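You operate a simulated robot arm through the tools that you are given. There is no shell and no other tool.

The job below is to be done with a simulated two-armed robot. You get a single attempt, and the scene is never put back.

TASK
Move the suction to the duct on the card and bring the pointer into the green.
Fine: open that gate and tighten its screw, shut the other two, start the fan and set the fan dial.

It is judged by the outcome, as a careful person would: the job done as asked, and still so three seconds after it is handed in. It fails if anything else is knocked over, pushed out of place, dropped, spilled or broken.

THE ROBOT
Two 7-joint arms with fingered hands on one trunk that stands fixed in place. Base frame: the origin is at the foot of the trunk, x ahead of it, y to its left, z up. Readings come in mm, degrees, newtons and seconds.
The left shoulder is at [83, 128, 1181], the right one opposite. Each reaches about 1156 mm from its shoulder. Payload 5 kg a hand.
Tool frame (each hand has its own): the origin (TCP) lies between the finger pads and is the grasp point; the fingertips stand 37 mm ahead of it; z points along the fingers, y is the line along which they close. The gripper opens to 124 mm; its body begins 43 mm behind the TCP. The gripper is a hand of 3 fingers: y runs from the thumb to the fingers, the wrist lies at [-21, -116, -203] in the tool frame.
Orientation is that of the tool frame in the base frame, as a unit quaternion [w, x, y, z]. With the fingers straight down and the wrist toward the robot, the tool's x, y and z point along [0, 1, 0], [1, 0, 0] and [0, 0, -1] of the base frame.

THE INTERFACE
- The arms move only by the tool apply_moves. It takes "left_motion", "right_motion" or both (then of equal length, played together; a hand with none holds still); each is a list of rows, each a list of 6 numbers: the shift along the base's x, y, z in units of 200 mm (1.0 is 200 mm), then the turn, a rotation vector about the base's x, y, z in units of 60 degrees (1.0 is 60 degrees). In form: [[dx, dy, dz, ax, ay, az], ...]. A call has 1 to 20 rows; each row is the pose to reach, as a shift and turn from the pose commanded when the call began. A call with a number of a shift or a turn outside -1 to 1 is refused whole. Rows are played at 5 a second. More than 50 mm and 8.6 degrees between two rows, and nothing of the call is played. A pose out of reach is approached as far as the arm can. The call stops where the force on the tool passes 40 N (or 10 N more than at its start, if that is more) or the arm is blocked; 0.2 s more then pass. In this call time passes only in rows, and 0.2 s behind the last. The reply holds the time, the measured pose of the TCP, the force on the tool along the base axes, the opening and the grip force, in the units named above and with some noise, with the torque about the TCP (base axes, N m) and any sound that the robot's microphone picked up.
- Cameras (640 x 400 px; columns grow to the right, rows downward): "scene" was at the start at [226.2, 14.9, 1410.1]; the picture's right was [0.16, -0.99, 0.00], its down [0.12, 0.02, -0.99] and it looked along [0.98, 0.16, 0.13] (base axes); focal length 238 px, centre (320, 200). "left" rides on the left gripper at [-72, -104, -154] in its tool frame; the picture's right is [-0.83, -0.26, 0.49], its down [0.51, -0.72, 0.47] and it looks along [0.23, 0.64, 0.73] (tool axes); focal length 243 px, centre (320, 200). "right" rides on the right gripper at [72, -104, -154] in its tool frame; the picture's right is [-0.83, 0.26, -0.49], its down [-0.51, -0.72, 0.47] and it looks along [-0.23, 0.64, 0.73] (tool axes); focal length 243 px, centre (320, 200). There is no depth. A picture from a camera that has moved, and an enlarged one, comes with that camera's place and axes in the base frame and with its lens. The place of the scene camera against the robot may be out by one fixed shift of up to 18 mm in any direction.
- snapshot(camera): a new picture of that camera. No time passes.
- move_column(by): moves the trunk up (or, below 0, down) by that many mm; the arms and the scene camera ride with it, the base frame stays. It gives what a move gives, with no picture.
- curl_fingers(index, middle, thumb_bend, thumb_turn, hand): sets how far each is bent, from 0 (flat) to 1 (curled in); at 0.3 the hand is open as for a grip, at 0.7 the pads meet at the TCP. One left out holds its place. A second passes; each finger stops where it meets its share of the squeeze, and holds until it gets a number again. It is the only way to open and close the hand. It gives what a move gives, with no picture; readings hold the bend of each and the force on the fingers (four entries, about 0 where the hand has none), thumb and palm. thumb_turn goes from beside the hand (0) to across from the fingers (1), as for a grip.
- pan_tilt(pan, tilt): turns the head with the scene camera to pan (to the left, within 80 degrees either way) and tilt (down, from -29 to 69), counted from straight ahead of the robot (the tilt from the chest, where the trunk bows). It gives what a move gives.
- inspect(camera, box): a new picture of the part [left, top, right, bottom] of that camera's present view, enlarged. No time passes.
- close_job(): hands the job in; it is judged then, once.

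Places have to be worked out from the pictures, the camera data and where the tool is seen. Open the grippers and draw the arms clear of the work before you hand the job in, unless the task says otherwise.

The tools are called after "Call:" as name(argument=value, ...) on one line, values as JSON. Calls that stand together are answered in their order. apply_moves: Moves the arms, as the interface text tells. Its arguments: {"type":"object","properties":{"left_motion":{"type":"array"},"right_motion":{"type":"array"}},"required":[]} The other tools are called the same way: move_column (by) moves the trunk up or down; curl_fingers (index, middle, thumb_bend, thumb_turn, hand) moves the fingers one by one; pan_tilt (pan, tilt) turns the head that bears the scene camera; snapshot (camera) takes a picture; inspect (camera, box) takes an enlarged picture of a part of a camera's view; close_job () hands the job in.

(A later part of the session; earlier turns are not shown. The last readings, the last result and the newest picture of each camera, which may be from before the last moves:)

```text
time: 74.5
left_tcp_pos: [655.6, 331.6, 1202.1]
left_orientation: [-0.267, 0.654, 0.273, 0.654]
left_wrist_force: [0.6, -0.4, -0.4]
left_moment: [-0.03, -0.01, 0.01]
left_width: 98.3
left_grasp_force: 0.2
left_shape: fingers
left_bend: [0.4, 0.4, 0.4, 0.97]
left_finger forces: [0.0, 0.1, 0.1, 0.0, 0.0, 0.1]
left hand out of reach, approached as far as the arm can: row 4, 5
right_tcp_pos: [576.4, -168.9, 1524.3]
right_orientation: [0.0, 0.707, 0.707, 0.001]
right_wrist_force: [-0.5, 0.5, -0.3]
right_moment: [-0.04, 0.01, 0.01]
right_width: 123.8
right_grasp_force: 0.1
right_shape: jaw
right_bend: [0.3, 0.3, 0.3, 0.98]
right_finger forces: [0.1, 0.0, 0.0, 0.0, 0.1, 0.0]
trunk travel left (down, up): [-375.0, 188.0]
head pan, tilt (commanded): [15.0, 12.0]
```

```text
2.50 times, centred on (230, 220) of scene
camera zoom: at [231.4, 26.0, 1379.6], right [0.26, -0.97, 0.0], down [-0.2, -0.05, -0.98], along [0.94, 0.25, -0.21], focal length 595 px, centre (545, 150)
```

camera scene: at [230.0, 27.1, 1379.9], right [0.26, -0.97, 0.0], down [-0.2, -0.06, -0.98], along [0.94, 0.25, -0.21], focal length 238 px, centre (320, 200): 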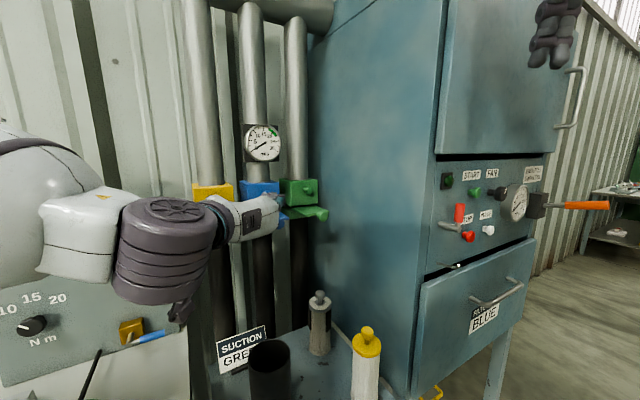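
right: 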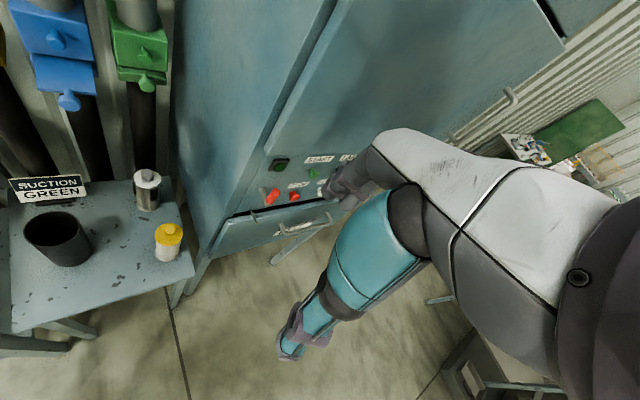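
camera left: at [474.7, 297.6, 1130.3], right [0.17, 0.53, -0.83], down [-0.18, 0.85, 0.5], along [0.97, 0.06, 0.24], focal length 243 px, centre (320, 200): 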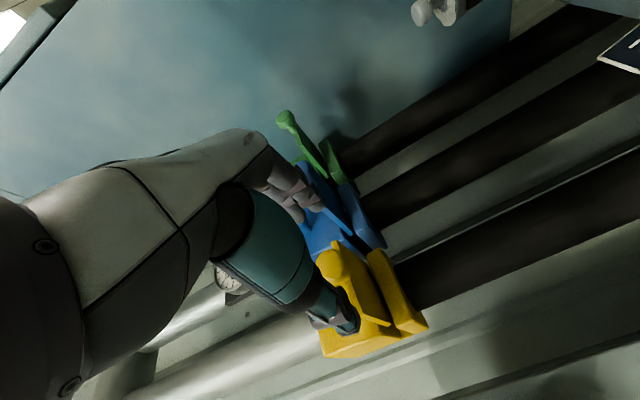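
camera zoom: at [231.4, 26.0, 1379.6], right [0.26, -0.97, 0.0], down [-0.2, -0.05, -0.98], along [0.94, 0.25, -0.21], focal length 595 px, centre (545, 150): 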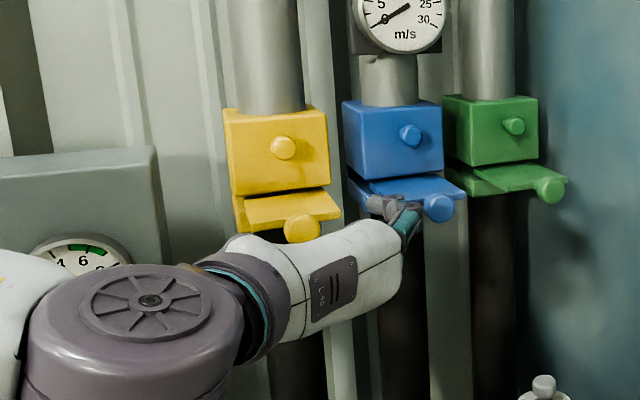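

The hand is low enough; the knob is ~5 mm to the left of the axis. I correct this while moving forward 30 mm to bring it between the digits.

Call:
apply_moves(left_motion=[[0.025, 0.045, 0, 0, 0, 0], [0.06, 0.085, 0, 0, 0, 0], [0.092, 0.12, 0, 0, 0, 0]])

Call:
inspect(camera="left", box=[240, 160, 440, 320])

Call:
inspect(camera="scene", box=[150, 150, 310, 270])

```text
time: 75.3
left_tcp_pos: [674.0, 355.3, 1203.4]
left_orientation: [-0.268, 0.653, 0.273, 0.654]
left_wrist_force: [0.3, -0.2, 0.1]
left_moment: [-0.02, 0.0, -0.01]
left_width: 98.3
left_grasp_force: 0.0
left_shape: fingers
left_bend: [0.4, 0.4, 0.4, 0.97]
left_finger forces: [0.1, 0.1, 0.0, 0.0, 0.0, 0.0]
right_tcp_pos: [577.2, -169.9, 1524.6]
right_orientation: [0.0, 0.707, 0.707, 0.0]
right_wrist_force: [-1.1, -0.7, 0.3]
right_moment: [-0.04, 0.0, 0.01]
right_width: 123.6
right_grasp_force: 0.1
right_shape: jaw
right_bend: [0.3, 0.3, 0.3, 0.98]
right_finger forces: [0.1, 0.1, 0.0, 0.0, 0.0, 0.1]
trunk travel left (down, up): [-375.0, 188.0]
head pan, tilt (commanded): [15.0, 12.0]
```

```text
2.50 times, centred on (340, 240) of left
camera zoom: at [493.1, 320.6, 1131.0], right [0.17, 0.53, -0.83], down [-0.18, 0.85, 0.5], along [0.97, 0.06, 0.23], focal length 606 px, centre (270, 100)
```

zoom: 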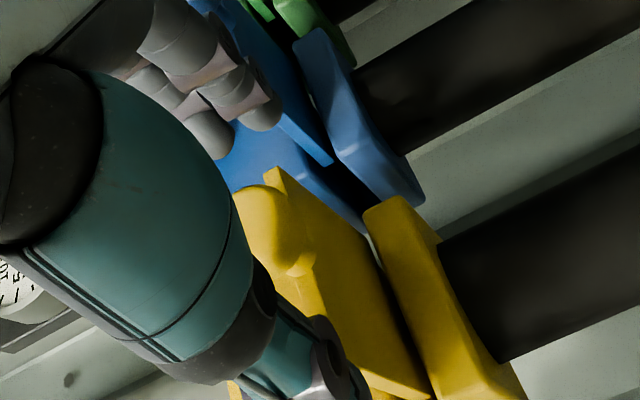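

```text
3.33 times, centred on (230, 210) of scene
camera zoom: at [231.3, 25.0, 1379.7], right [0.26, -0.97, 0.0], down [-0.2, -0.05, -0.98], along [0.94, 0.25, -0.21], focal length 794 px, centre (620, 167)
```

zoom: 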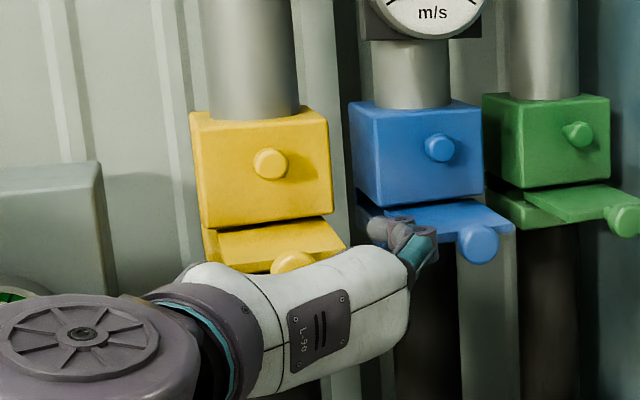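

The knob is centred between the digits. I close on it.

Call:
curl_fingers(hand="left", index=0.72, middle=0.72, thumb_bend=0.72)

Call:
inspect(camera="left", box=[240, 160, 440, 320])

```text
time: 76.3
left_tcp_pos: [674.3, 355.7, 1204.3]
left_orientation: [-0.267, 0.653, 0.273, 0.654]
left_wrist_force: [-1.2, 2.8, 4.2]
left_moment: [0.07, -0.17, -0.03]
left_width: 53.7
left_grasp_force: 12.1
left_shape: fingers
left_bend: [0.57, 0.72, 0.55, 0.97]
left_finger forces: [9.7, 1.0, 0.0, 0.0, 13.8, 0.0]
right_tcp_pos: [576.4, -171.8, 1523.8]
right_orientation: [0.001, 0.707, 0.707, 0.001]
right_wrist_force: [-0.1, -0.2, 1.1]
right_moment: [-0.01, 0.01, 0.01]
right_width: 123.7
right_grasp_force: 0.1
right_shape: jaw
right_bend: [0.3, 0.3, 0.3, 0.98]
right_finger forces: [0.1, 0.1, 0.0, 0.1, 0.0, 0.0]
trunk travel left (down, up): [-375.0, 188.0]
head pan, tilt (commanded): [15.0, 12.0]
```

```text
2.50 times, centred on (340, 240) of left
camera zoom: at [492.4, 321.0, 1131.4], right [0.17, 0.53, -0.83], down [-0.18, 0.85, 0.5], along [0.97, 0.06, 0.24], focal length 606 px, centre (270, 100)
```

zoom: 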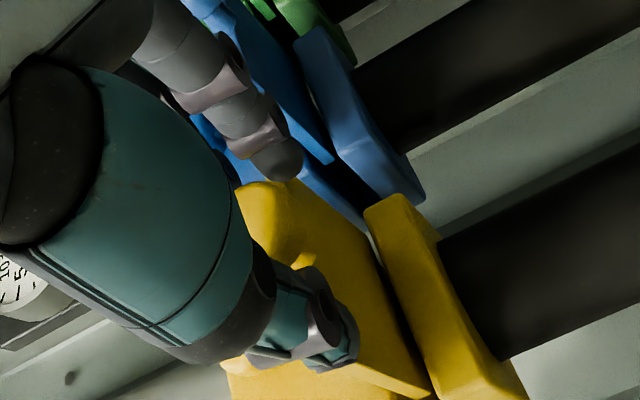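

The grip closed at 54 mm width with about 12 N, wider than expected, perhaps on the knob's rim. I try a gentle 20 mm push and check whether the slide follows.

Call:
apply_moves(left_motion=[[0.025, 0.025, 0, 0, 0, 0], [0.05, 0.05, 0, 0, 0, 0], [0.071, 0.071, 0, 0, 0, 0]])

Call:
inspect(camera="left", box=[240, 160, 440, 320])

Call:
inspect(camera="scene", box=[150, 150, 310, 270])

```text
time: 77.1
left_tcp_pos: [687.9, 370.3, 1203.6]
left_orientation: [-0.266, 0.653, 0.273, 0.654]
left_wrist_force: [-1.6, 1.2, 5.1]
left_moment: [0.04, -0.18, 0.1]
left_width: 53.7
left_grasp_force: 12.1
left_shape: fingers
left_bend: [0.57, 0.72, 0.56, 0.97]
left_finger forces: [10.0, 1.2, 0.1, 0.1, 13.4, 0.0]
right_tcp_pos: [575.1, -170.7, 1524.3]
right_orientation: [0.001, 0.707, 0.707, 0.001]
right_wrist_force: [0.4, -1.0, 0.1]
right_moment: [0.0, 0.04, -0.02]
right_width: 123.6
right_grasp_force: 0.1
right_shape: jaw
right_bend: [0.3, 0.3, 0.3, 0.98]
right_finger forces: [0.1, 0.0, 0.1, 0.1, 0.1, 0.1]
trunk travel left (down, up): [-375.0, 188.0]
head pan, tilt (commanded): [15.0, 12.0]
```

```text
2.50 times, centred on (340, 240) of left
camera zoom: at [506.0, 334.9, 1131.1], right [0.17, 0.53, -0.83], down [-0.18, 0.85, 0.5], along [0.97, 0.06, 0.24], focal length 606 px, centre (270, 100)
```

zoom: 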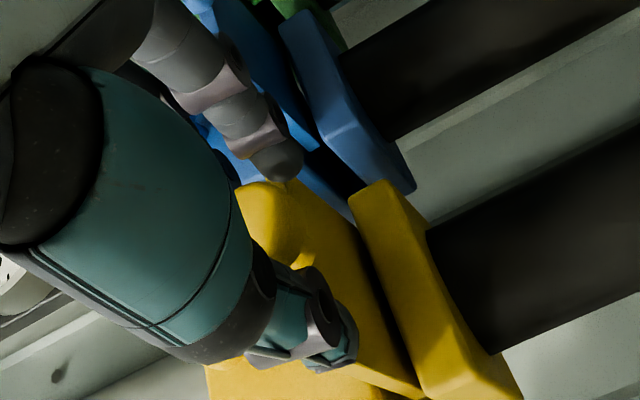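

```text
3.33 times, centred on (230, 210) of scene
camera zoom: at [230.0, 25.2, 1379.9], right [0.26, -0.97, 0.0], down [-0.2, -0.05, -0.98], along [0.94, 0.25, -0.21], focal length 794 px, centre (620, 167)
```

zoom: 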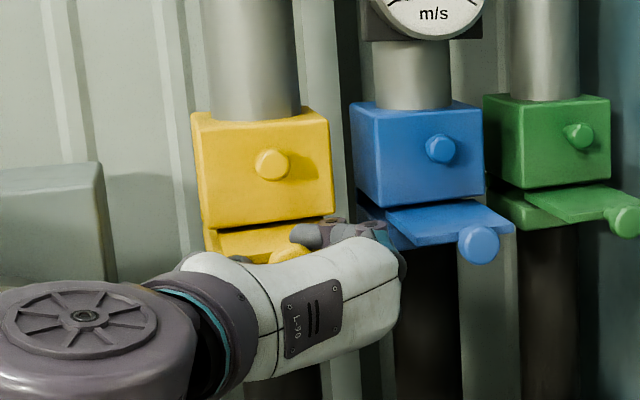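

The slide follows the hand in (the visible plate is shorter) with little force. I keep pushing until the end stop.

Call:
apply_moves(left_motion=[[0.03, 0.03, 0, 0, 0, 0], [0.06, 0.06, 0, 0, 0, 0], [0.09, 0.09, 0, 0, 0, 0], [0.12, 0.12, 0, 0, 0, 0], [0.145, 0.145, 0, 0, 0, 0], [0.165, 0.165, 0, 0, 0, 0]])

Call:
inspect(camera="left", box=[240, 160, 440, 320])

Call:
inspect(camera="scene", box=[150, 150, 310, 270])

```text
time: 78.5
left_tcp_pos: [721.0, 402.6, 1203.5]
left_orientation: [-0.267, 0.654, 0.273, 0.654]
left_wrist_force: [-4.1, 2.1, 3.5]
left_moment: [0.0, -0.13, 0.17]
left_width: 53.7
left_grasp_force: 12.4
left_shape: fingers
left_bend: [0.57, 0.72, 0.56, 0.97]
left_finger forces: [9.3, 1.0, 0.0, 0.1, 14.5, 0.0]
right_tcp_pos: [574.8, -169.5, 1525.4]
right_orientation: [0.001, 0.708, 0.706, 0.0]
right_wrist_force: [0.1, 0.2, -1.0]
right_moment: [-0.03, -0.01, 0.04]
right_width: 123.9
right_grasp_force: 0.2
right_shape: jaw
right_bend: [0.3, 0.3, 0.3, 0.98]
right_finger forces: [0.0, 0.1, 0.1, 0.0, 0.0, 0.1]
trunk travel left (down, up): [-375.0, 188.0]
head pan, tilt (commanded): [15.0, 12.0]
```

```text
2.50 times, centred on (340, 240) of left
camera zoom: at [539.6, 368.1, 1131.4], right [0.17, 0.53, -0.83], down [-0.18, 0.85, 0.5], along [0.97, 0.06, 0.24], focal length 606 px, centre (270, 100)
```

zoom: 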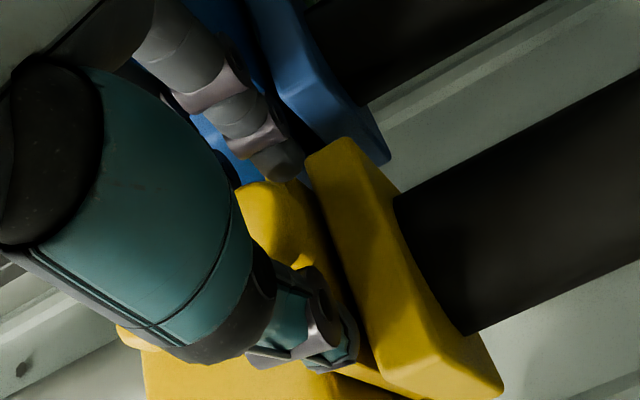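

```text
3.33 times, centred on (230, 210) of scene
camera zoom: at [230.3, 25.4, 1379.9], right [0.26, -0.97, 0.0], down [-0.2, -0.05, -0.98], along [0.94, 0.25, -0.21], focal length 794 px, centre (620, 167)
```

zoom: 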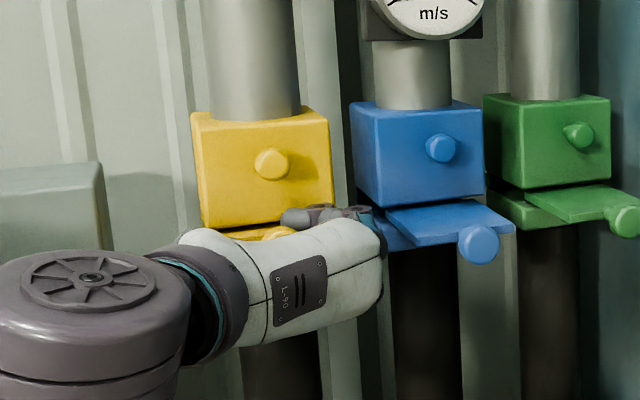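

No end stop felt yet after ~66 mm. I push on in small steps.

Call:
apply_moves(left_motion=[[0.018, 0.018, 0, 0, 0, 0], [0.036, 0.036, 0, 0, 0, 0]])

Call:
inspect(camera="left", box=[240, 160, 440, 320])

Call:
inspect(camera="scene", box=[150, 150, 310, 270])

```text
time: 79.1
left_tcp_pos: [725.9, 406.3, 1204.1]
left_orientation: [-0.267, 0.654, 0.271, 0.654]
left_wrist_force: [-21.7, -15.0, -3.8]
left_moment: [-0.23, 0.24, 0.75]
left_width: 53.4
left_grasp_force: 20.7
left_shape: fingers
left_bend: [0.57, 0.72, 0.56, 0.97]
left_finger forces: [12.9, 0.0, 0.0, 0.0, 28.6, 0.1]
right_tcp_pos: [572.3, -173.8, 1526.4]
right_orientation: [0.002, 0.707, 0.707, 0.002]
right_wrist_force: [-1.0, -0.1, -0.7]
right_moment: [-0.02, 0.02, 0.01]
right_width: 123.7
right_grasp_force: 0.1
right_shape: jaw
right_bend: [0.3, 0.3, 0.3, 0.98]
right_finger forces: [0.0, 0.0, 0.0, 0.0, 0.1, 0.0]
trunk travel left (down, up): [-375.0, 188.0]
head pan, tilt (commanded): [15.0, 12.0]
```

```text
2.50 times, centred on (340, 240) of left
camera zoom: at [543.8, 372.4, 1132.5], right [0.17, 0.53, -0.83], down [-0.17, 0.85, 0.5], along [0.97, 0.06, 0.23], focal length 606 px, centre (270, 100)
```

zoom: 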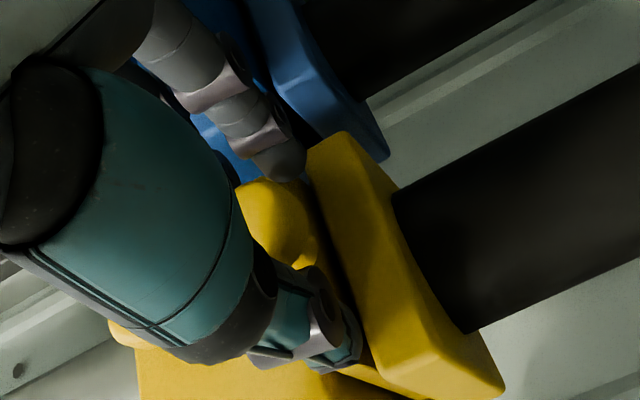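

```text
3.33 times, centred on (230, 210) of scene
camera zoom: at [227.7, 22.8, 1380.3], right [0.26, -0.97, 0.0], down [-0.2, -0.05, -0.98], along [0.95, 0.25, -0.2], focal length 794 px, centre (620, 167)
```

zoom: 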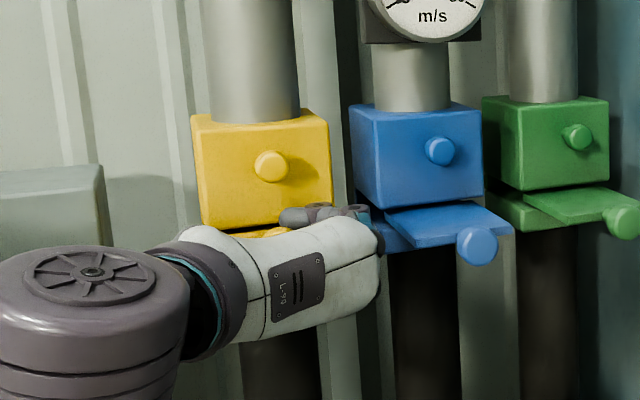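

A firm stop at 26 N: yellow is shut. I relax, open the hand and withdraw straight back, then check.

Call:
apply_moves(left_motion=[[-0.014, -0.014, 0, 0, 0, 0]])

Call:
curl_fingers(hand="left", index=0.35, middle=0.35, thumb_bend=0.35)

Call:
apply_moves(left_motion=[[-0.07, -0.07, 0, 0, 0, 0], [-0.15, -0.15, 0, 0, 0, 0], [-0.25, -0.25, 0, 0, 0, 0], [-0.35, -0.35, 0, 0, 0, 0]])

Call:
snapshot(camera="left")

Call:
inspect(camera="scene", box=[150, 150, 310, 270])

```text
time: 79.5
left_tcp_pos: [724.9, 407.2, 1204.5]
left_orientation: [-0.267, 0.653, 0.273, 0.654]
left_wrist_force: [-11.0, -7.3, -2.5]
left_moment: [-0.12, 0.16, 0.11]
left_width: 53.3
left_grasp_force: 18.5
left_shape: fingers
left_bend: [0.57, 0.72, 0.56, 0.97]
left_finger forces: [14.8, 0.0, 0.0, 0.0, 21.7, 0.0]
right_tcp_pos: [575.4, -171.2, 1525.1]
right_orientation: [0.001, 0.707, 0.708, 0.001]
right_wrist_force: [-0.8, 0.5, -0.6]
right_moment: [0.01, 0.02, -0.01]
right_width: 123.7
right_grasp_force: 0.1
right_shape: jaw
right_bend: [0.3, 0.3, 0.3, 0.98]
right_finger forces: [0.1, 0.0, 0.1, 0.1, 0.0, 0.0]
trunk travel left (down, up): [-375.0, 188.0]
head pan, tilt (commanded): [15.0, 12.0]
```

```text
time: 80.5
left_tcp_pos: [727.2, 407.8, 1203.3]
left_orientation: [-0.267, 0.654, 0.273, 0.653]
left_wrist_force: [-0.1, 0.2, 0.2]
left_moment: [-0.01, -0.02, -0.04]
left_width: 113.2
left_grasp_force: 0.1
left_shape: fingers
left_bend: [0.35, 0.35, 0.35, 0.97]
left_finger forces: [0.0, 0.1, 0.0, 0.0, 0.1, 0.0]
right_tcp_pos: [577.2, -170.0, 1524.3]
right_orientation: [0.0, 0.707, 0.707, 0.0]
right_wrist_force: [0.3, 0.6, 0.1]
right_moment: [-0.04, 0.03, 0.04]
right_width: 123.9
right_grasp_force: 0.1
right_shape: jaw
right_bend: [0.3, 0.3, 0.3, 0.98]
right_finger forces: [0.0, 0.1, 0.1, 0.1, 0.0, 0.0]
trunk travel left (down, up): [-375.0, 188.0]
head pan, tilt (commanded): [15.0, 12.0]
```

```text
time: 81.5
left_tcp_pos: [656.6, 336.4, 1203.0]
left_orientation: [-0.268, 0.653, 0.273, 0.654]
left_wrist_force: [0.0, -0.4, -0.5]
left_moment: [-0.03, -0.04, -0.03]
left_width: 113.5
left_grasp_force: 0.1
left_shape: fingers
left_bend: [0.35, 0.35, 0.35, 0.97]
left_finger forces: [0.1, 0.1, 0.0, 0.0, 0.0, 0.0]
right_tcp_pos: [576.0, -171.4, 1524.4]
right_orientation: [0.001, 0.707, 0.707, 0.0]
right_wrist_force: [-0.1, 1.0, 0.3]
right_moment: [0.03, -0.01, 0.02]
right_width: 123.8
right_grasp_force: 0.1
right_shape: jaw
right_bend: [0.3, 0.3, 0.3, 0.98]
right_finger forces: [0.1, 0.0, 0.0, 0.0, 0.0, 0.0]
trunk travel left (down, up): [-375.0, 188.0]
head pan, tilt (commanded): [15.0, 12.0]
```

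```text
taken
camera left: at [475.1, 302.0, 1131.2], right [0.17, 0.53, -0.83], down [-0.18, 0.85, 0.5], along [0.97, 0.06, 0.24], focal length 243 px, centre (320, 200)
```

left: 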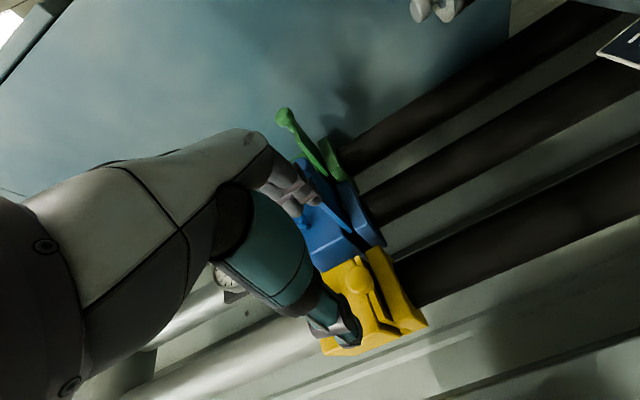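

```text
3.33 times, centred on (230, 210) of scene
camera zoom: at [230.9, 24.2, 1379.8], right [0.26, -0.97, 0.0], down [-0.2, -0.05, -0.98], along [0.94, 0.25, -0.21], focal length 794 px, centre (620, 167)
```

zoom: 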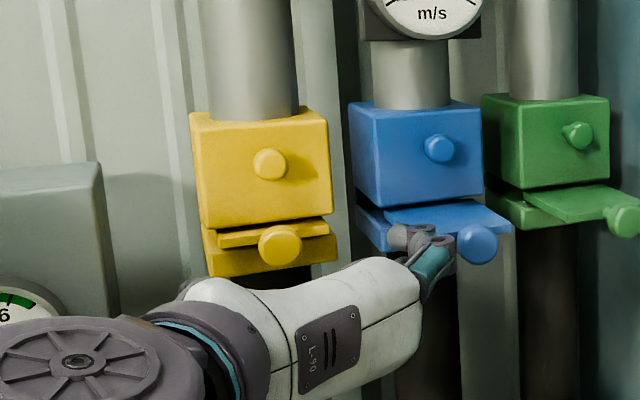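

Yellow is shut (plate flush as green's was at first). Now I go up, right by 125 mm, and down around the blue slide knob.

Call:
apply_moves(left_motion=[[-0.01, -0.01, 0.16, 0, 0, 0], [-0.02, -0.02, 0.32, 0, 0, 0], [0.08, -0.13, 0.32, 0, 0, 0], [0.19, -0.25, 0.32, 0, 0, 0], [0.3, -0.37, 0.32, 0, 0, 0], [0.4, -0.485, 0.32, 0, 0, 0]])

Call:
snapshot(camera="left")

Call:
inspect(camera="right", box=[0, 0, 200, 140])

```text
time: 82.9
left_tcp_pos: [737.6, 238.9, 1266.1]
left_orientation: [-0.269, 0.654, 0.272, 0.653]
left_wrist_force: [0.1, -0.3, -0.1]
left_moment: [0.02, 0.0, 0.06]
left_width: 113.6
left_grasp_force: 0.1
left_shape: fingers
left_bend: [0.35, 0.35, 0.35, 0.97]
left_finger forces: [0.1, 0.0, 0.0, 0.0, 0.1, 0.1]
right_tcp_pos: [577.8, -172.6, 1521.6]
right_orientation: [-0.002, 0.708, 0.707, 0.0]
right_wrist_force: [0.6, -0.9, -0.8]
right_moment: [0.04, 0.04, -0.01]
right_width: 123.8
right_grasp_force: 0.1
right_shape: jaw
right_bend: [0.3, 0.3, 0.3, 0.98]
right_finger forces: [0.1, 0.0, 0.0, 0.0, 0.0, 0.0]
trunk travel left (down, up): [-375.0, 188.0]
head pan, tilt (commanded): [15.0, 12.0]
```

```text
taken
camera left: at [556.1, 204.5, 1194.3], right [0.16, 0.53, -0.83], down [-0.18, 0.85, 0.5], along [0.97, 0.07, 0.23], focal length 243 px, centre (320, 200)
```

left: 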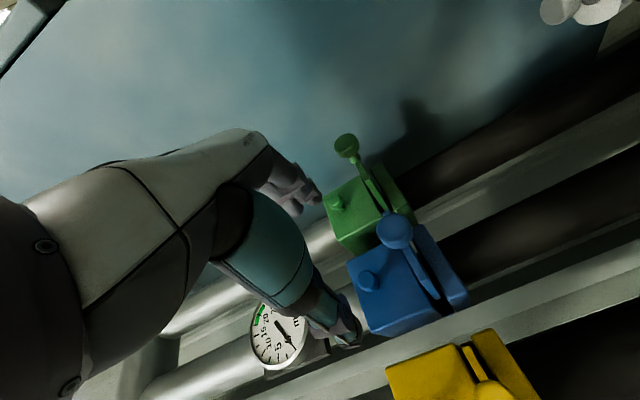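

```text
2.86 times, centred on (100, 70) of right
camera zoom: at [476.1, -102.7, 1677.3], right [0.26, -0.83, 0.49], down [-0.72, -0.51, -0.47], along [0.64, -0.23, -0.73], focal length 693 px, centre (949, 571)
```

zoom: 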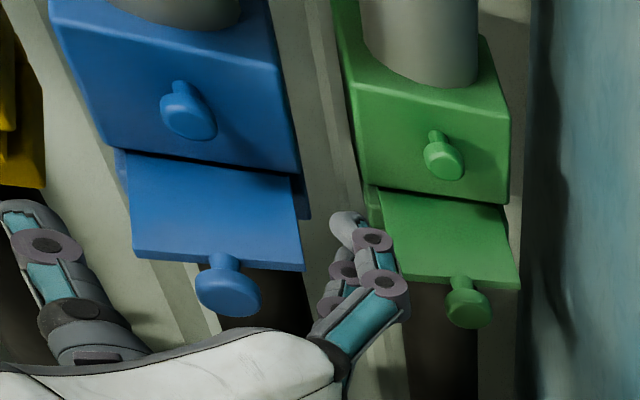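

The blue knob is on the axis (r≈351). I descend 65 mm and move forward 37 mm around it.

Call:
apply_moves(left_motion=[[0, 0, -0.11, 0, 0, 0], [0, 0, -0.22, 0, 0, 0], [-0.004, 0.004, -0.325, 0, 0, 0], [0.05, 0.058, -0.325, 0, 0, 0], [0.1, 0.108, -0.325, 0, 0, 0], [0.127, 0.135, -0.325, 0, 0, 0]])

Call:
inspect(camera="left", box=[240, 160, 440, 320])

Call:
inspect(camera="right", box=[0, 0, 200, 140])

```text
time: 84.3
left_tcp_pos: [761.5, 267.4, 1203.1]
left_orientation: [-0.267, 0.653, 0.273, 0.654]
left_wrist_force: [0.1, 0.5, -0.3]
left_moment: [0.0, 0.02, 0.0]
left_width: 113.4
left_grasp_force: 0.0
left_shape: fingers
left_bend: [0.35, 0.35, 0.35, 0.97]
left_finger forces: [0.1, 0.0, 0.1, 0.0, 0.0, 0.0]
right_tcp_pos: [577.0, -170.4, 1524.9]
right_orientation: [0.0, 0.707, 0.707, 0.0]
right_wrist_force: [0.4, -0.1, -0.5]
right_moment: [0.01, 0.03, 0.0]
right_width: 123.5
right_grasp_force: 0.0
right_shape: jaw
right_bend: [0.3, 0.3, 0.3, 0.98]
right_finger forces: [0.1, 0.1, 0.1, 0.0, 0.1, 0.1]
trunk travel left (down, up): [-375.0, 188.0]
head pan, tilt (commanded): [15.0, 12.0]
```

```text
2.50 times, centred on (340, 240) of left
camera zoom: at [580.0, 232.7, 1130.6], right [0.17, 0.53, -0.83], down [-0.18, 0.85, 0.5], along [0.97, 0.06, 0.24], focal length 606 px, centre (270, 100)
```

zoom: 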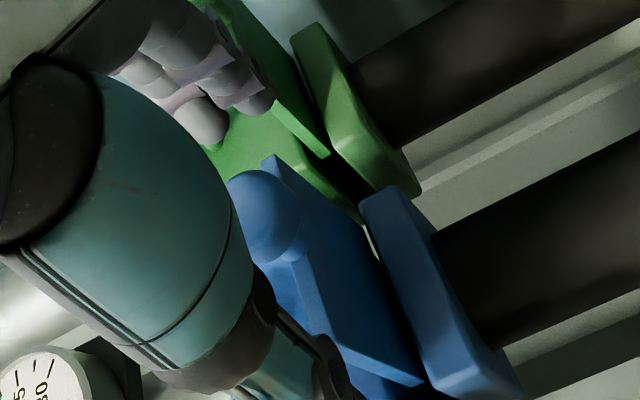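

```text
2.86 times, centred on (100, 70) of right
camera zoom: at [473.2, -100.3, 1678.5], right [0.26, -0.83, 0.49], down [-0.72, -0.51, -0.47], along [0.64, -0.23, -0.73], focal length 693 px, centre (949, 571)
```

zoom: 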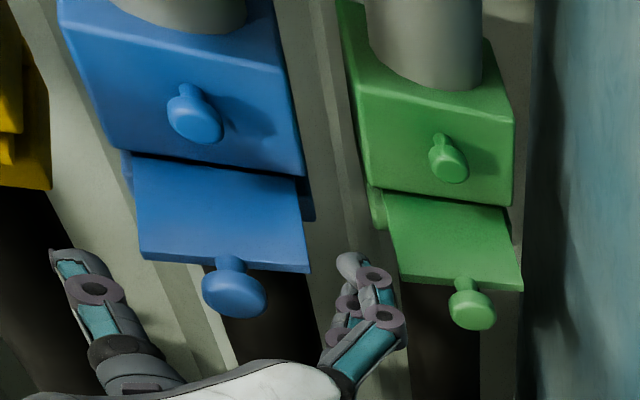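

The knob lies between thumb and fingers with no contact. I close on it.

Call:
curl_fingers(hand="left", index=0.72, middle=0.72, thumb_bend=0.72)

Call:
inspect(camera="right", box=[0, 0, 200, 140])

```text
time: 85.3
left_tcp_pos: [762.3, 266.7, 1203.0]
left_orientation: [-0.267, 0.653, 0.274, 0.653]
left_wrist_force: [3.1, 2.9, 3.3]
left_moment: [0.05, -0.02, 0.17]
left_width: 17.8
left_grasp_force: 12.0
left_shape: fingers
left_bend: [0.71, 0.71, 0.67, 0.97]
left_finger forces: [9.3, 3.0, 0.1, 0.0, 11.3, 0.1]
right_tcp_pos: [577.1, -170.2, 1523.4]
right_orientation: [0.0, 0.707, 0.707, 0.0]
right_wrist_force: [0.9, 1.5, -0.4]
right_moment: [-0.02, -0.01, 0.05]
right_width: 123.6
right_grasp_force: 0.0
right_shape: jaw
right_bend: [0.3, 0.3, 0.3, 0.98]
right_finger forces: [0.1, 0.0, 0.0, 0.1, 0.0, 0.0]
trunk travel left (down, up): [-375.0, 188.0]
head pan, tilt (commanded): [15.0, 12.0]
```

```text
2.86 times, centred on (100, 70) of right
camera zoom: at [473.7, -99.9, 1678.4], right [0.26, -0.83, 0.49], down [-0.72, -0.51, -0.47], along [0.64, -0.23, -0.73], focal length 693 px, centre (949, 571)
```

zoom: 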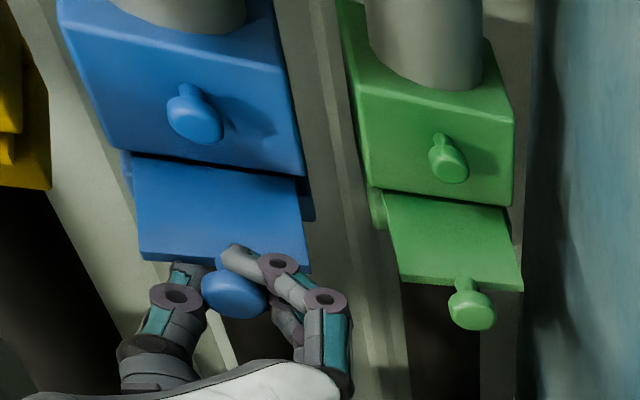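

Blue's knob is gripped. I push 60 mm in along the normal.

Call:
apply_moves(left_motion=[[0.03, 0.03, 0, 0, 0, 0], [0.06, 0.06, 0, 0, 0, 0], [0.09, 0.09, 0, 0, 0, 0], [0.12, 0.12, 0, 0, 0, 0], [0.15, 0.15, 0, 0, 0, 0], [0.18, 0.18, 0, 0, 0, 0], [0.205, 0.205, 0, 0, 0, 0]])

Call:
inspect(camera="right", box=[0, 0, 200, 140])

```text
time: 86.9
left_tcp_pos: [802.0, 307.5, 1202.4]
left_orientation: [-0.267, 0.653, 0.273, 0.654]
left_wrist_force: [-1.3, 0.8, 2.0]
left_moment: [0.06, 0.0, 0.33]
left_width: 17.5
left_grasp_force: 13.7
left_shape: fingers
left_bend: [0.71, 0.71, 0.67, 0.97]
left_finger forces: [8.7, 3.3, 0.1, 0.0, 16.5, 0.0]
right_tcp_pos: [576.3, -170.6, 1525.7]
right_orientation: [0.0, 0.707, 0.707, 0.001]
right_wrist_force: [0.1, 0.1, -0.7]
right_moment: [0.01, 0.04, 0.0]
right_width: 123.7
right_grasp_force: 0.0
right_shape: jaw
right_bend: [0.3, 0.3, 0.3, 0.98]
right_finger forces: [0.0, 0.1, 0.0, 0.1, 0.0, 0.1]
trunk travel left (down, up): [-375.0, 188.0]
head pan, tilt (commanded): [15.0, 12.0]
```

```text
2.86 times, centred on (100, 70) of right
camera zoom: at [472.7, -100.4, 1678.6], right [0.26, -0.83, 0.49], down [-0.72, -0.51, -0.47], along [0.64, -0.23, -0.73], focal length 693 px, centre (949, 571)
```

zoom: 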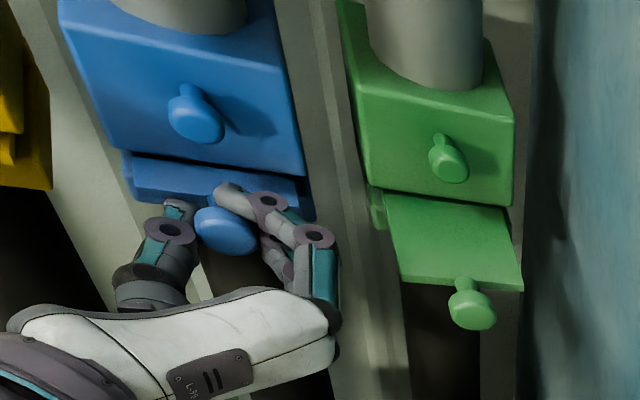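

The slide goes in freely and is nearly home. I push the last millimetres until a stop is felt.

Call:
apply_moves(left_motion=[[0.02, 0.02, 0, 0, 0, 0], [0.04, 0.04, 0, 0, 0, 0], [0.06, 0.06, 0, 0, 0, 0]])

Call:
inspect(camera="right", box=[0, 0, 200, 140])

```text
time: 87.7
left_tcp_pos: [811.8, 317.5, 1202.7]
left_orientation: [-0.268, 0.653, 0.273, 0.654]
left_wrist_force: [-17.3, -8.9, -3.1]
left_moment: [-0.09, 0.18, 0.89]
left_width: 17.5
left_grasp_force: 23.2
left_shape: fingers
left_bend: [0.71, 0.71, 0.68, 0.97]
left_finger forces: [9.4, 2.3, 0.1, 0.0, 35.2, 0.0]
right_tcp_pos: [574.4, -172.6, 1524.9]
right_orientation: [0.001, 0.707, 0.707, 0.002]
right_wrist_force: [0.4, -0.9, -0.6]
right_moment: [0.01, -0.04, 0.01]
right_width: 123.6
right_grasp_force: 0.1
right_shape: jaw
right_bend: [0.3, 0.3, 0.3, 0.98]
right_finger forces: [0.0, 0.1, 0.0, 0.0, 0.0, 0.0]
trunk travel left (down, up): [-375.0, 188.0]
head pan, tilt (commanded): [15.0, 12.0]
```

```text
2.86 times, centred on (100, 70) of right
camera zoom: at [469.9, -102.7, 1679.3], right [0.26, -0.83, 0.49], down [-0.72, -0.51, -0.47], along [0.64, -0.23, -0.73], focal length 693 px, centre (949, 571)
```

zoom: 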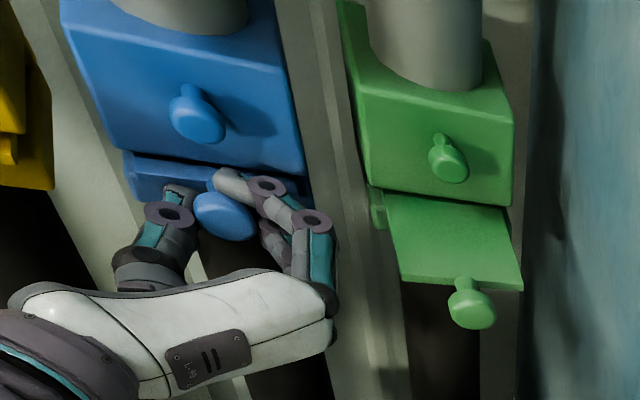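

A clear stop at ~19 N: blue is shut. I relax, open the hand and pull straight back.

Call:
apply_moves(left_motion=[[-0.014, -0.014, 0, 0, 0, 0]])

Call:
curl_fingers(hand="left", index=0.4, middle=0.4, thumb_bend=0.4)

Call:
apply_moves(left_motion=[[-0.07, -0.07, 0, 0, 0, 0], [-0.15, -0.15, 0, 0, 0, 0], [-0.25, -0.25, 0, 0, 0, 0], [-0.35, -0.35, 0, 0, 0, 0], [-0.45, -0.45, 0, 0, 0, 0]])

Call:
inspect(camera="right", box=[0, 0, 200, 140])

Call:
inspect(camera="scene", box=[150, 150, 350, 270])

```text
time: 88.1
left_tcp_pos: [811.5, 317.3, 1202.2]
left_orientation: [-0.268, 0.653, 0.272, 0.654]
left_wrist_force: [-3.3, -2.9, -2.7]
left_moment: [-0.01, 0.11, 0.36]
left_width: 17.7
left_grasp_force: 16.3
left_shape: fingers
left_bend: [0.71, 0.71, 0.68, 0.97]
left_finger forces: [9.8, 2.6, 0.0, 0.0, 20.1, 0.0]
right_tcp_pos: [576.8, -171.9, 1523.7]
right_orientation: [0.001, 0.707, 0.707, 0.0]
right_wrist_force: [-0.6, 0.0, -0.1]
right_moment: [-0.01, -0.01, 0.0]
right_width: 123.4
right_grasp_force: 0.1
right_shape: jaw
right_bend: [0.3, 0.3, 0.3, 0.98]
right_finger forces: [0.0, 0.0, 0.0, 0.1, 0.0, 0.0]
trunk travel left (down, up): [-375.0, 188.0]
head pan, tilt (commanded): [15.0, 12.0]
```

```text
time: 89.1
left_tcp_pos: [813.8, 317.2, 1202.0]
left_orientation: [-0.268, 0.653, 0.272, 0.654]
left_wrist_force: [-0.4, -1.0, 0.4]
left_moment: [0.01, 0.01, 0.01]
left_width: 98.0
left_grasp_force: 0.0
left_shape: fingers
left_bend: [0.4, 0.4, 0.4, 0.97]
left_finger forces: [0.0, 0.0, 0.0, 0.0, 0.1, 0.0]
right_tcp_pos: [576.8, -170.0, 1522.7]
right_orientation: [0.001, 0.707, 0.707, 0.0]
right_wrist_force: [-0.7, -0.4, -0.5]
right_moment: [-0.02, 0.02, 0.04]
right_width: 123.5
right_grasp_force: 0.1
right_shape: jaw
right_bend: [0.3, 0.3, 0.3, 0.98]
right_finger forces: [0.0, 0.0, 0.0, 0.1, 0.0, 0.1]
trunk travel left (down, up): [-375.0, 188.0]
head pan, tilt (commanded): [15.0, 12.0]
```

```text
time: 90.3
left_tcp_pos: [722.2, 227.0, 1202.5]
left_orientation: [-0.268, 0.652, 0.272, 0.654]
left_wrist_force: [0.5, -0.1, 0.6]
left_moment: [0.01, -0.01, 0.01]
left_width: 98.1
left_grasp_force: 0.0
left_shape: fingers
left_bend: [0.4, 0.4, 0.4, 0.97]
left_finger forces: [0.1, 0.0, 0.0, 0.1, 0.1, 0.1]
right_tcp_pos: [576.5, -171.6, 1523.3]
right_orientation: [0.0, 0.707, 0.707, 0.0]
right_wrist_force: [-0.9, 0.5, -0.1]
right_moment: [0.03, 0.03, 0.0]
right_width: 123.8
right_grasp_force: 0.1
right_shape: jaw
right_bend: [0.3, 0.3, 0.3, 0.98]
right_finger forces: [0.0, 0.1, 0.0, 0.0, 0.0, 0.1]
trunk travel left (down, up): [-375.0, 188.0]
head pan, tilt (commanded): [15.0, 12.0]
```

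```text
2.86 times, centred on (100, 70) of right
camera zoom: at [473.1, -101.8, 1678.5], right [0.26, -0.83, 0.49], down [-0.72, -0.51, -0.47], along [0.64, -0.23, -0.73], focal length 693 px, centre (949, 571)
```

zoom: 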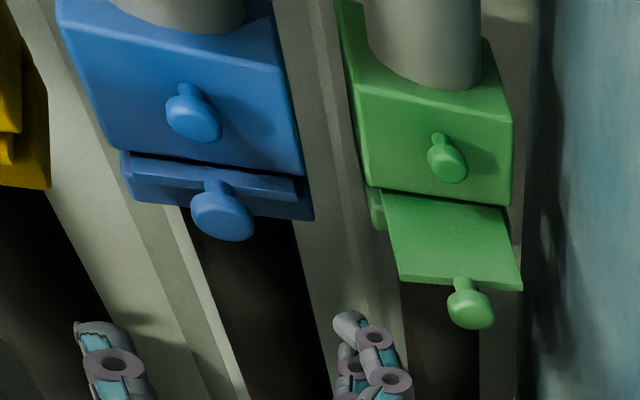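

```text
3.20 times, centred on (250, 210) of scene
camera zoom: at [231.0, 24.3, 1379.7], right [0.26, -0.97, 0.0], down [-0.2, -0.05, -0.98], along [0.94, 0.25, -0.21], focal length 762 px, centre (544, 168)
```

zoom: 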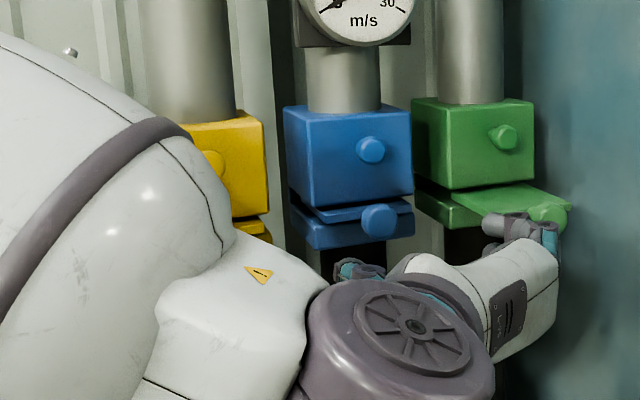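

All three gates are set: green out, yellow and blue in. Now the right arm: I swing the right hand round to face the control panel (pointing along the same wall normal), first half of the turn.

Call:
apply_moves(right_motion=[[0.088, -0.031, -0.085, 0.042, -0.101, 0.042], [0.176, -0.061, -0.17, 0.084, -0.202, 0.084], [0.264, -0.092, -0.255, 0.126, -0.303, 0.126], [0.353, -0.123, -0.34, 0.167, -0.404, 0.167], [0.441, -0.154, -0.425, 0.209, -0.505, 0.209], [0.529, -0.184, -0.51, 0.251, -0.606, 0.251], [0.617, -0.215, -0.595, 0.293, -0.7075, 0.293]])

Call:
pan_tilt(pan=-10, tilt=5)

Call:
snapshot(camera="scene")

Call:
snapshot(camera="right")

```text
time: 91.9
left_tcp_pos: [724.1, 224.0, 1200.4]
left_orientation: [-0.268, 0.653, 0.272, 0.654]
left_wrist_force: [1.0, -0.3, -0.5]
left_moment: [0.0, 0.02, 0.05]
left_width: 98.2
left_grasp_force: 0.0
left_shape: fingers
left_bend: [0.4, 0.4, 0.4, 0.97]
left_finger forces: [0.0, 0.1, 0.0, 0.0, 0.1, 0.0]
right_tcp_pos: [702.0, -217.1, 1403.5]
right_orientation: [0.147, 0.537, 0.748, 0.36]
right_wrist_force: [0.7, 0.3, -0.7]
right_moment: [0.04, -0.03, 0.04]
right_width: 123.5
right_grasp_force: 0.1
right_shape: jaw
right_bend: [0.3, 0.3, 0.3, 0.98]
right_finger forces: [0.1, 0.0, 0.0, 0.1, 0.0, 0.0]
trunk travel left (down, up): [-375.0, 188.0]
head pan, tilt (commanded): [15.0, 12.0]
```

```text
time: 92.8
left_tcp_pos: [722.0, 227.1, 1202.2]
left_orientation: [-0.267, 0.653, 0.273, 0.654]
left_wrist_force: [-0.5, -0.6, 0.7]
left_moment: [0.0, 0.02, 0.03]
left_width: 98.2
left_grasp_force: 0.0
left_shape: fingers
left_bend: [0.4, 0.4, 0.4, 0.97]
left_finger forces: [0.0, 0.1, 0.1, 0.0, 0.1, 0.1]
right_tcp_pos: [698.8, -213.1, 1405.3]
right_orientation: [0.149, 0.538, 0.748, 0.359]
right_wrist_force: [-0.2, -0.2, -0.3]
right_moment: [-0.02, 0.02, -0.03]
right_width: 123.9
right_grasp_force: 0.1
right_shape: jaw
right_bend: [0.3, 0.3, 0.3, 0.98]
right_finger forces: [0.0, 0.0, 0.0, 0.0, 0.1, 0.0]
trunk travel left (down, up): [-375.0, 188.0]
head pan, tilt (commanded): [-10.0, 5.0]
```

```text
taken
camera scene: at [231.2, -14.2, 1391.1], right [-0.17, -0.98, 0.0], down [-0.09, 0.01, -1.0], along [0.98, -0.17, -0.09], focal length 238 px, centre (320, 200)
```

scene: 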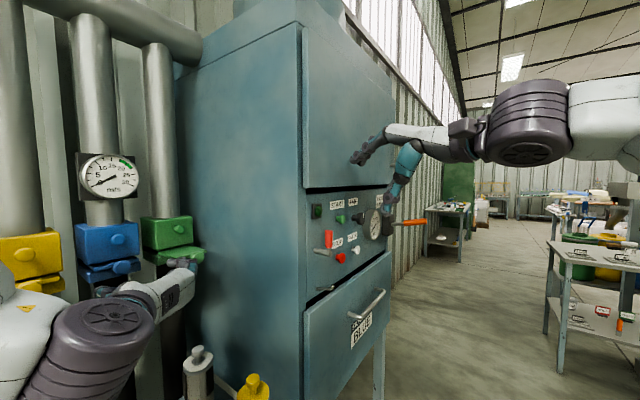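

```text
taken
camera right: at [506.8, -224.3, 1452.2], right [0.2, -0.9, 0.39], down [-0.02, -0.4, -0.91], along [0.98, 0.17, -0.1], focal length 243 px, centre (320, 200)
```

right: 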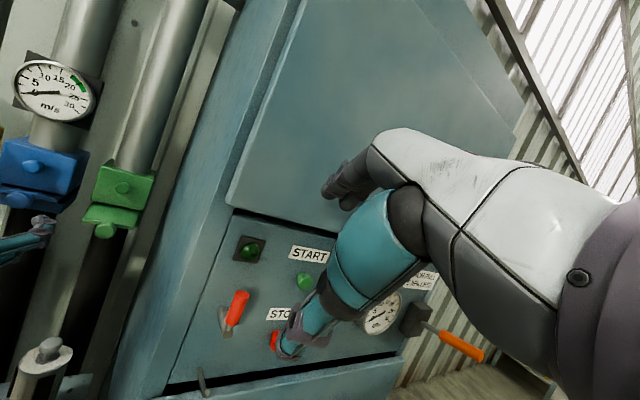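

The right camera agrees on START at [886,−186,1282]. I complete the turn, ending ~60 mm short of the panel in front of START.

Call:
apply_moves(right_motion=[[0.088, -0.031, -0.085, 0.042, -0.101, 0.042], [0.176, -0.061, -0.17, 0.084, -0.202, 0.084], [0.264, -0.092, -0.255, 0.126, -0.303, 0.126], [0.353, -0.123, -0.34, 0.167, -0.404, 0.167], [0.441, -0.154, -0.425, 0.209, -0.505, 0.209], [0.529, -0.184, -0.51, 0.251, -0.606, 0.251], [0.617, -0.215, -0.595, 0.293, -0.7075, 0.293]])

Call:
snapshot(camera="scene")

Call:
snapshot(camera="right")

```text
time: 94.4
left_tcp_pos: [721.2, 225.5, 1202.7]
left_orientation: [-0.268, 0.653, 0.273, 0.654]
left_wrist_force: [0.3, -0.7, 0.8]
left_moment: [0.01, 0.02, -0.01]
left_width: 98.2
left_grasp_force: 0.0
left_shape: fingers
left_bend: [0.4, 0.4, 0.4, 0.97]
left_finger forces: [0.0, 0.0, 0.1, 0.0, 0.1, 0.0]
right_tcp_pos: [789.8, -219.0, 1310.6]
right_orientation: [0.264, 0.327, 0.669, 0.613]
right_wrist_force: [-0.3, -0.4, 0.8]
right_moment: [-0.07, 0.08, 0.01]
right_width: 124.0
right_grasp_force: 0.1
right_shape: jaw
right_bend: [0.3, 0.3, 0.3, 0.97]
right_finger forces: [0.0, 0.0, 0.0, 0.0, 0.1, 0.0]
right hand out of reach, approached as far as the arm can: row 5, 6, 7
trunk travel left (down, up): [-375.0, 188.0]
head pan, tilt (commanded): [-10.0, 5.0]
```

```text
taken
camera scene: at [231.2, -16.8, 1391.0], right [-0.17, -0.98, 0.0], down [-0.09, 0.02, -1.0], along [0.98, -0.17, -0.09], focal length 238 px, centre (320, 200)
```

scene: 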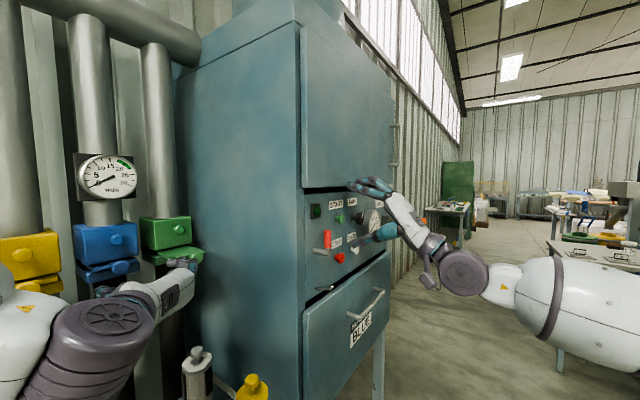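

```text
taken
camera right: at [617.2, -269.5, 1228.0], right [0.2, -0.94, 0.27], down [0.6, -0.1, -0.79], along [0.77, 0.32, 0.55], focal length 243 px, centre (320, 200)
```

right: 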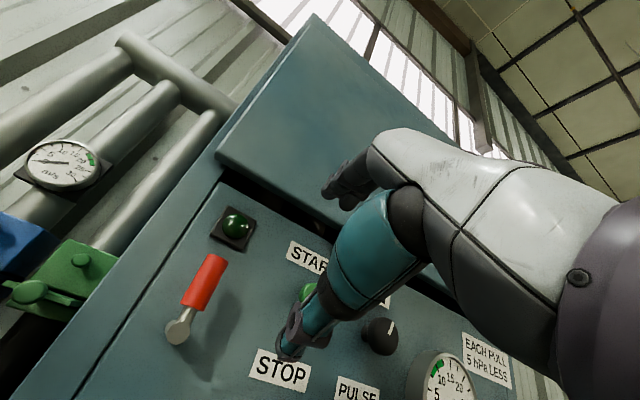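

The right wrist is at its limit but within 6° of the wanted direction, which is fine for pressing. I pinch the right digits into a beak to press with.

Call:
curl_fingers(hand="right", index=0.7, middle=0.7, thumb_bend=0.7)

Call:
apply_moves(right_motion=[[0.07, 0, -0.03, 0, 0, 0], [0.14, -0.005, -0.06, 0, 0, 0], [0.21, -0.01, -0.09, 0, 0, 0], [0.25, -0.01, -0.12, 0, 0, 0]])

Call:
snapshot(camera="right")

Call:
inspect(camera="scene", box=[290, 160, 450, 280])

```text
time: 95.4
left_tcp_pos: [722.7, 226.7, 1201.8]
left_orientation: [-0.268, 0.652, 0.273, 0.655]
left_wrist_force: [0.0, -0.2, -0.3]
left_moment: [0.01, -0.01, 0.01]
left_width: 98.3
left_grasp_force: 0.1
left_shape: fingers
left_bend: [0.4, 0.4, 0.4, 0.97]
left_finger forces: [0.0, 0.0, 0.1, 0.1, 0.0, 0.0]
right_tcp_pos: [792.6, -216.7, 1309.6]
right_orientation: [0.262, 0.327, 0.67, 0.613]
right_wrist_force: [0.5, 0.5, -0.9]
right_moment: [-0.01, 0.01, 0.02]
right_width: 7.2
right_grasp_force: 0.1
right_shape: fingers
right_bend: [0.7, 0.7, 0.7, 0.97]
right_finger forces: [0.1, 0.0, 0.0, 0.0, 0.1, 0.1]
trunk travel left (down, up): [-375.0, 188.0]
head pan, tilt (commanded): [-10.0, 5.0]
```

```text
time: 96.4
left_tcp_pos: [722.0, 226.6, 1201.7]
left_orientation: [-0.268, 0.653, 0.272, 0.654]
left_wrist_force: [-0.7, 0.4, 0.2]
left_moment: [0.0, 0.01, 0.0]
left_width: 98.4
left_grasp_force: 0.1
left_shape: fingers
left_bend: [0.4, 0.4, 0.4, 0.97]
left_finger forces: [0.1, 0.0, 0.0, 0.0, 0.0, 0.1]
right_tcp_pos: [827.0, -207.1, 1295.9]
right_orientation: [0.265, 0.333, 0.668, 0.611]
right_wrist_force: [0.1, -1.0, -0.2]
right_moment: [0.0, 0.0, -0.01]
right_width: 7.2
right_grasp_force: 0.0
right_shape: fingers
right_bend: [0.7, 0.7, 0.7, 0.97]
right_finger forces: [0.0, 0.1, 0.0, 0.0, 0.0, 0.0]
right hand out of reach, approached as far as the arm can: row 2, 3, 4
trunk travel left (down, up): [-375.0, 188.0]
head pan, tilt (commanded): [-10.0, 5.0]
```

```text
taken
camera right: at [651.3, -255.0, 1213.2], right [0.19, -0.94, 0.27], down [0.6, -0.11, -0.8], along [0.78, 0.31, 0.54], focal length 243 px, centre (320, 200)
```

right: 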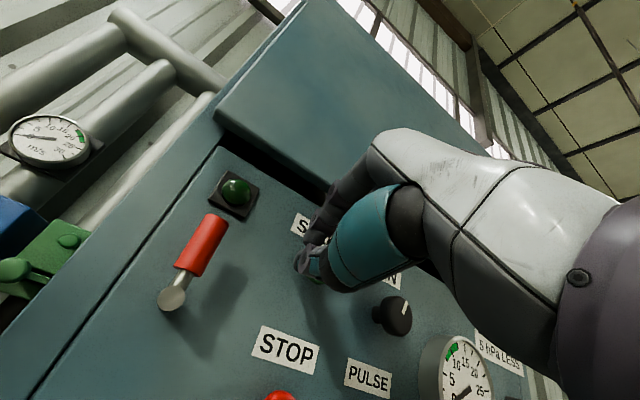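

```text
3.33 times, centred on (370, 220) of scene
camera zoom: at [231.6, -14.9, 1391.0], right [-0.17, -0.98, 0.0], down [-0.09, 0.02, -1.0], along [0.98, -0.17, -0.09], focal length 794 px, centre (153, 133)
```

zoom: 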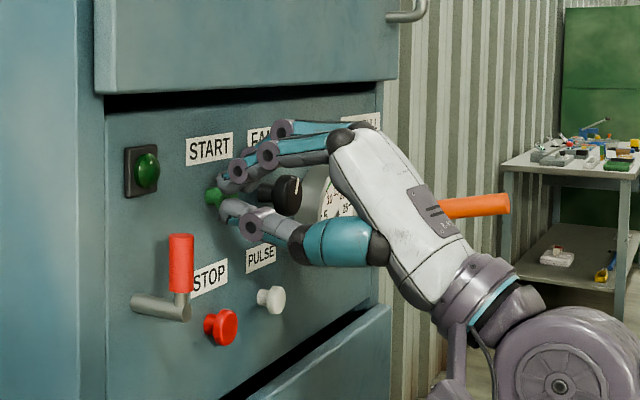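

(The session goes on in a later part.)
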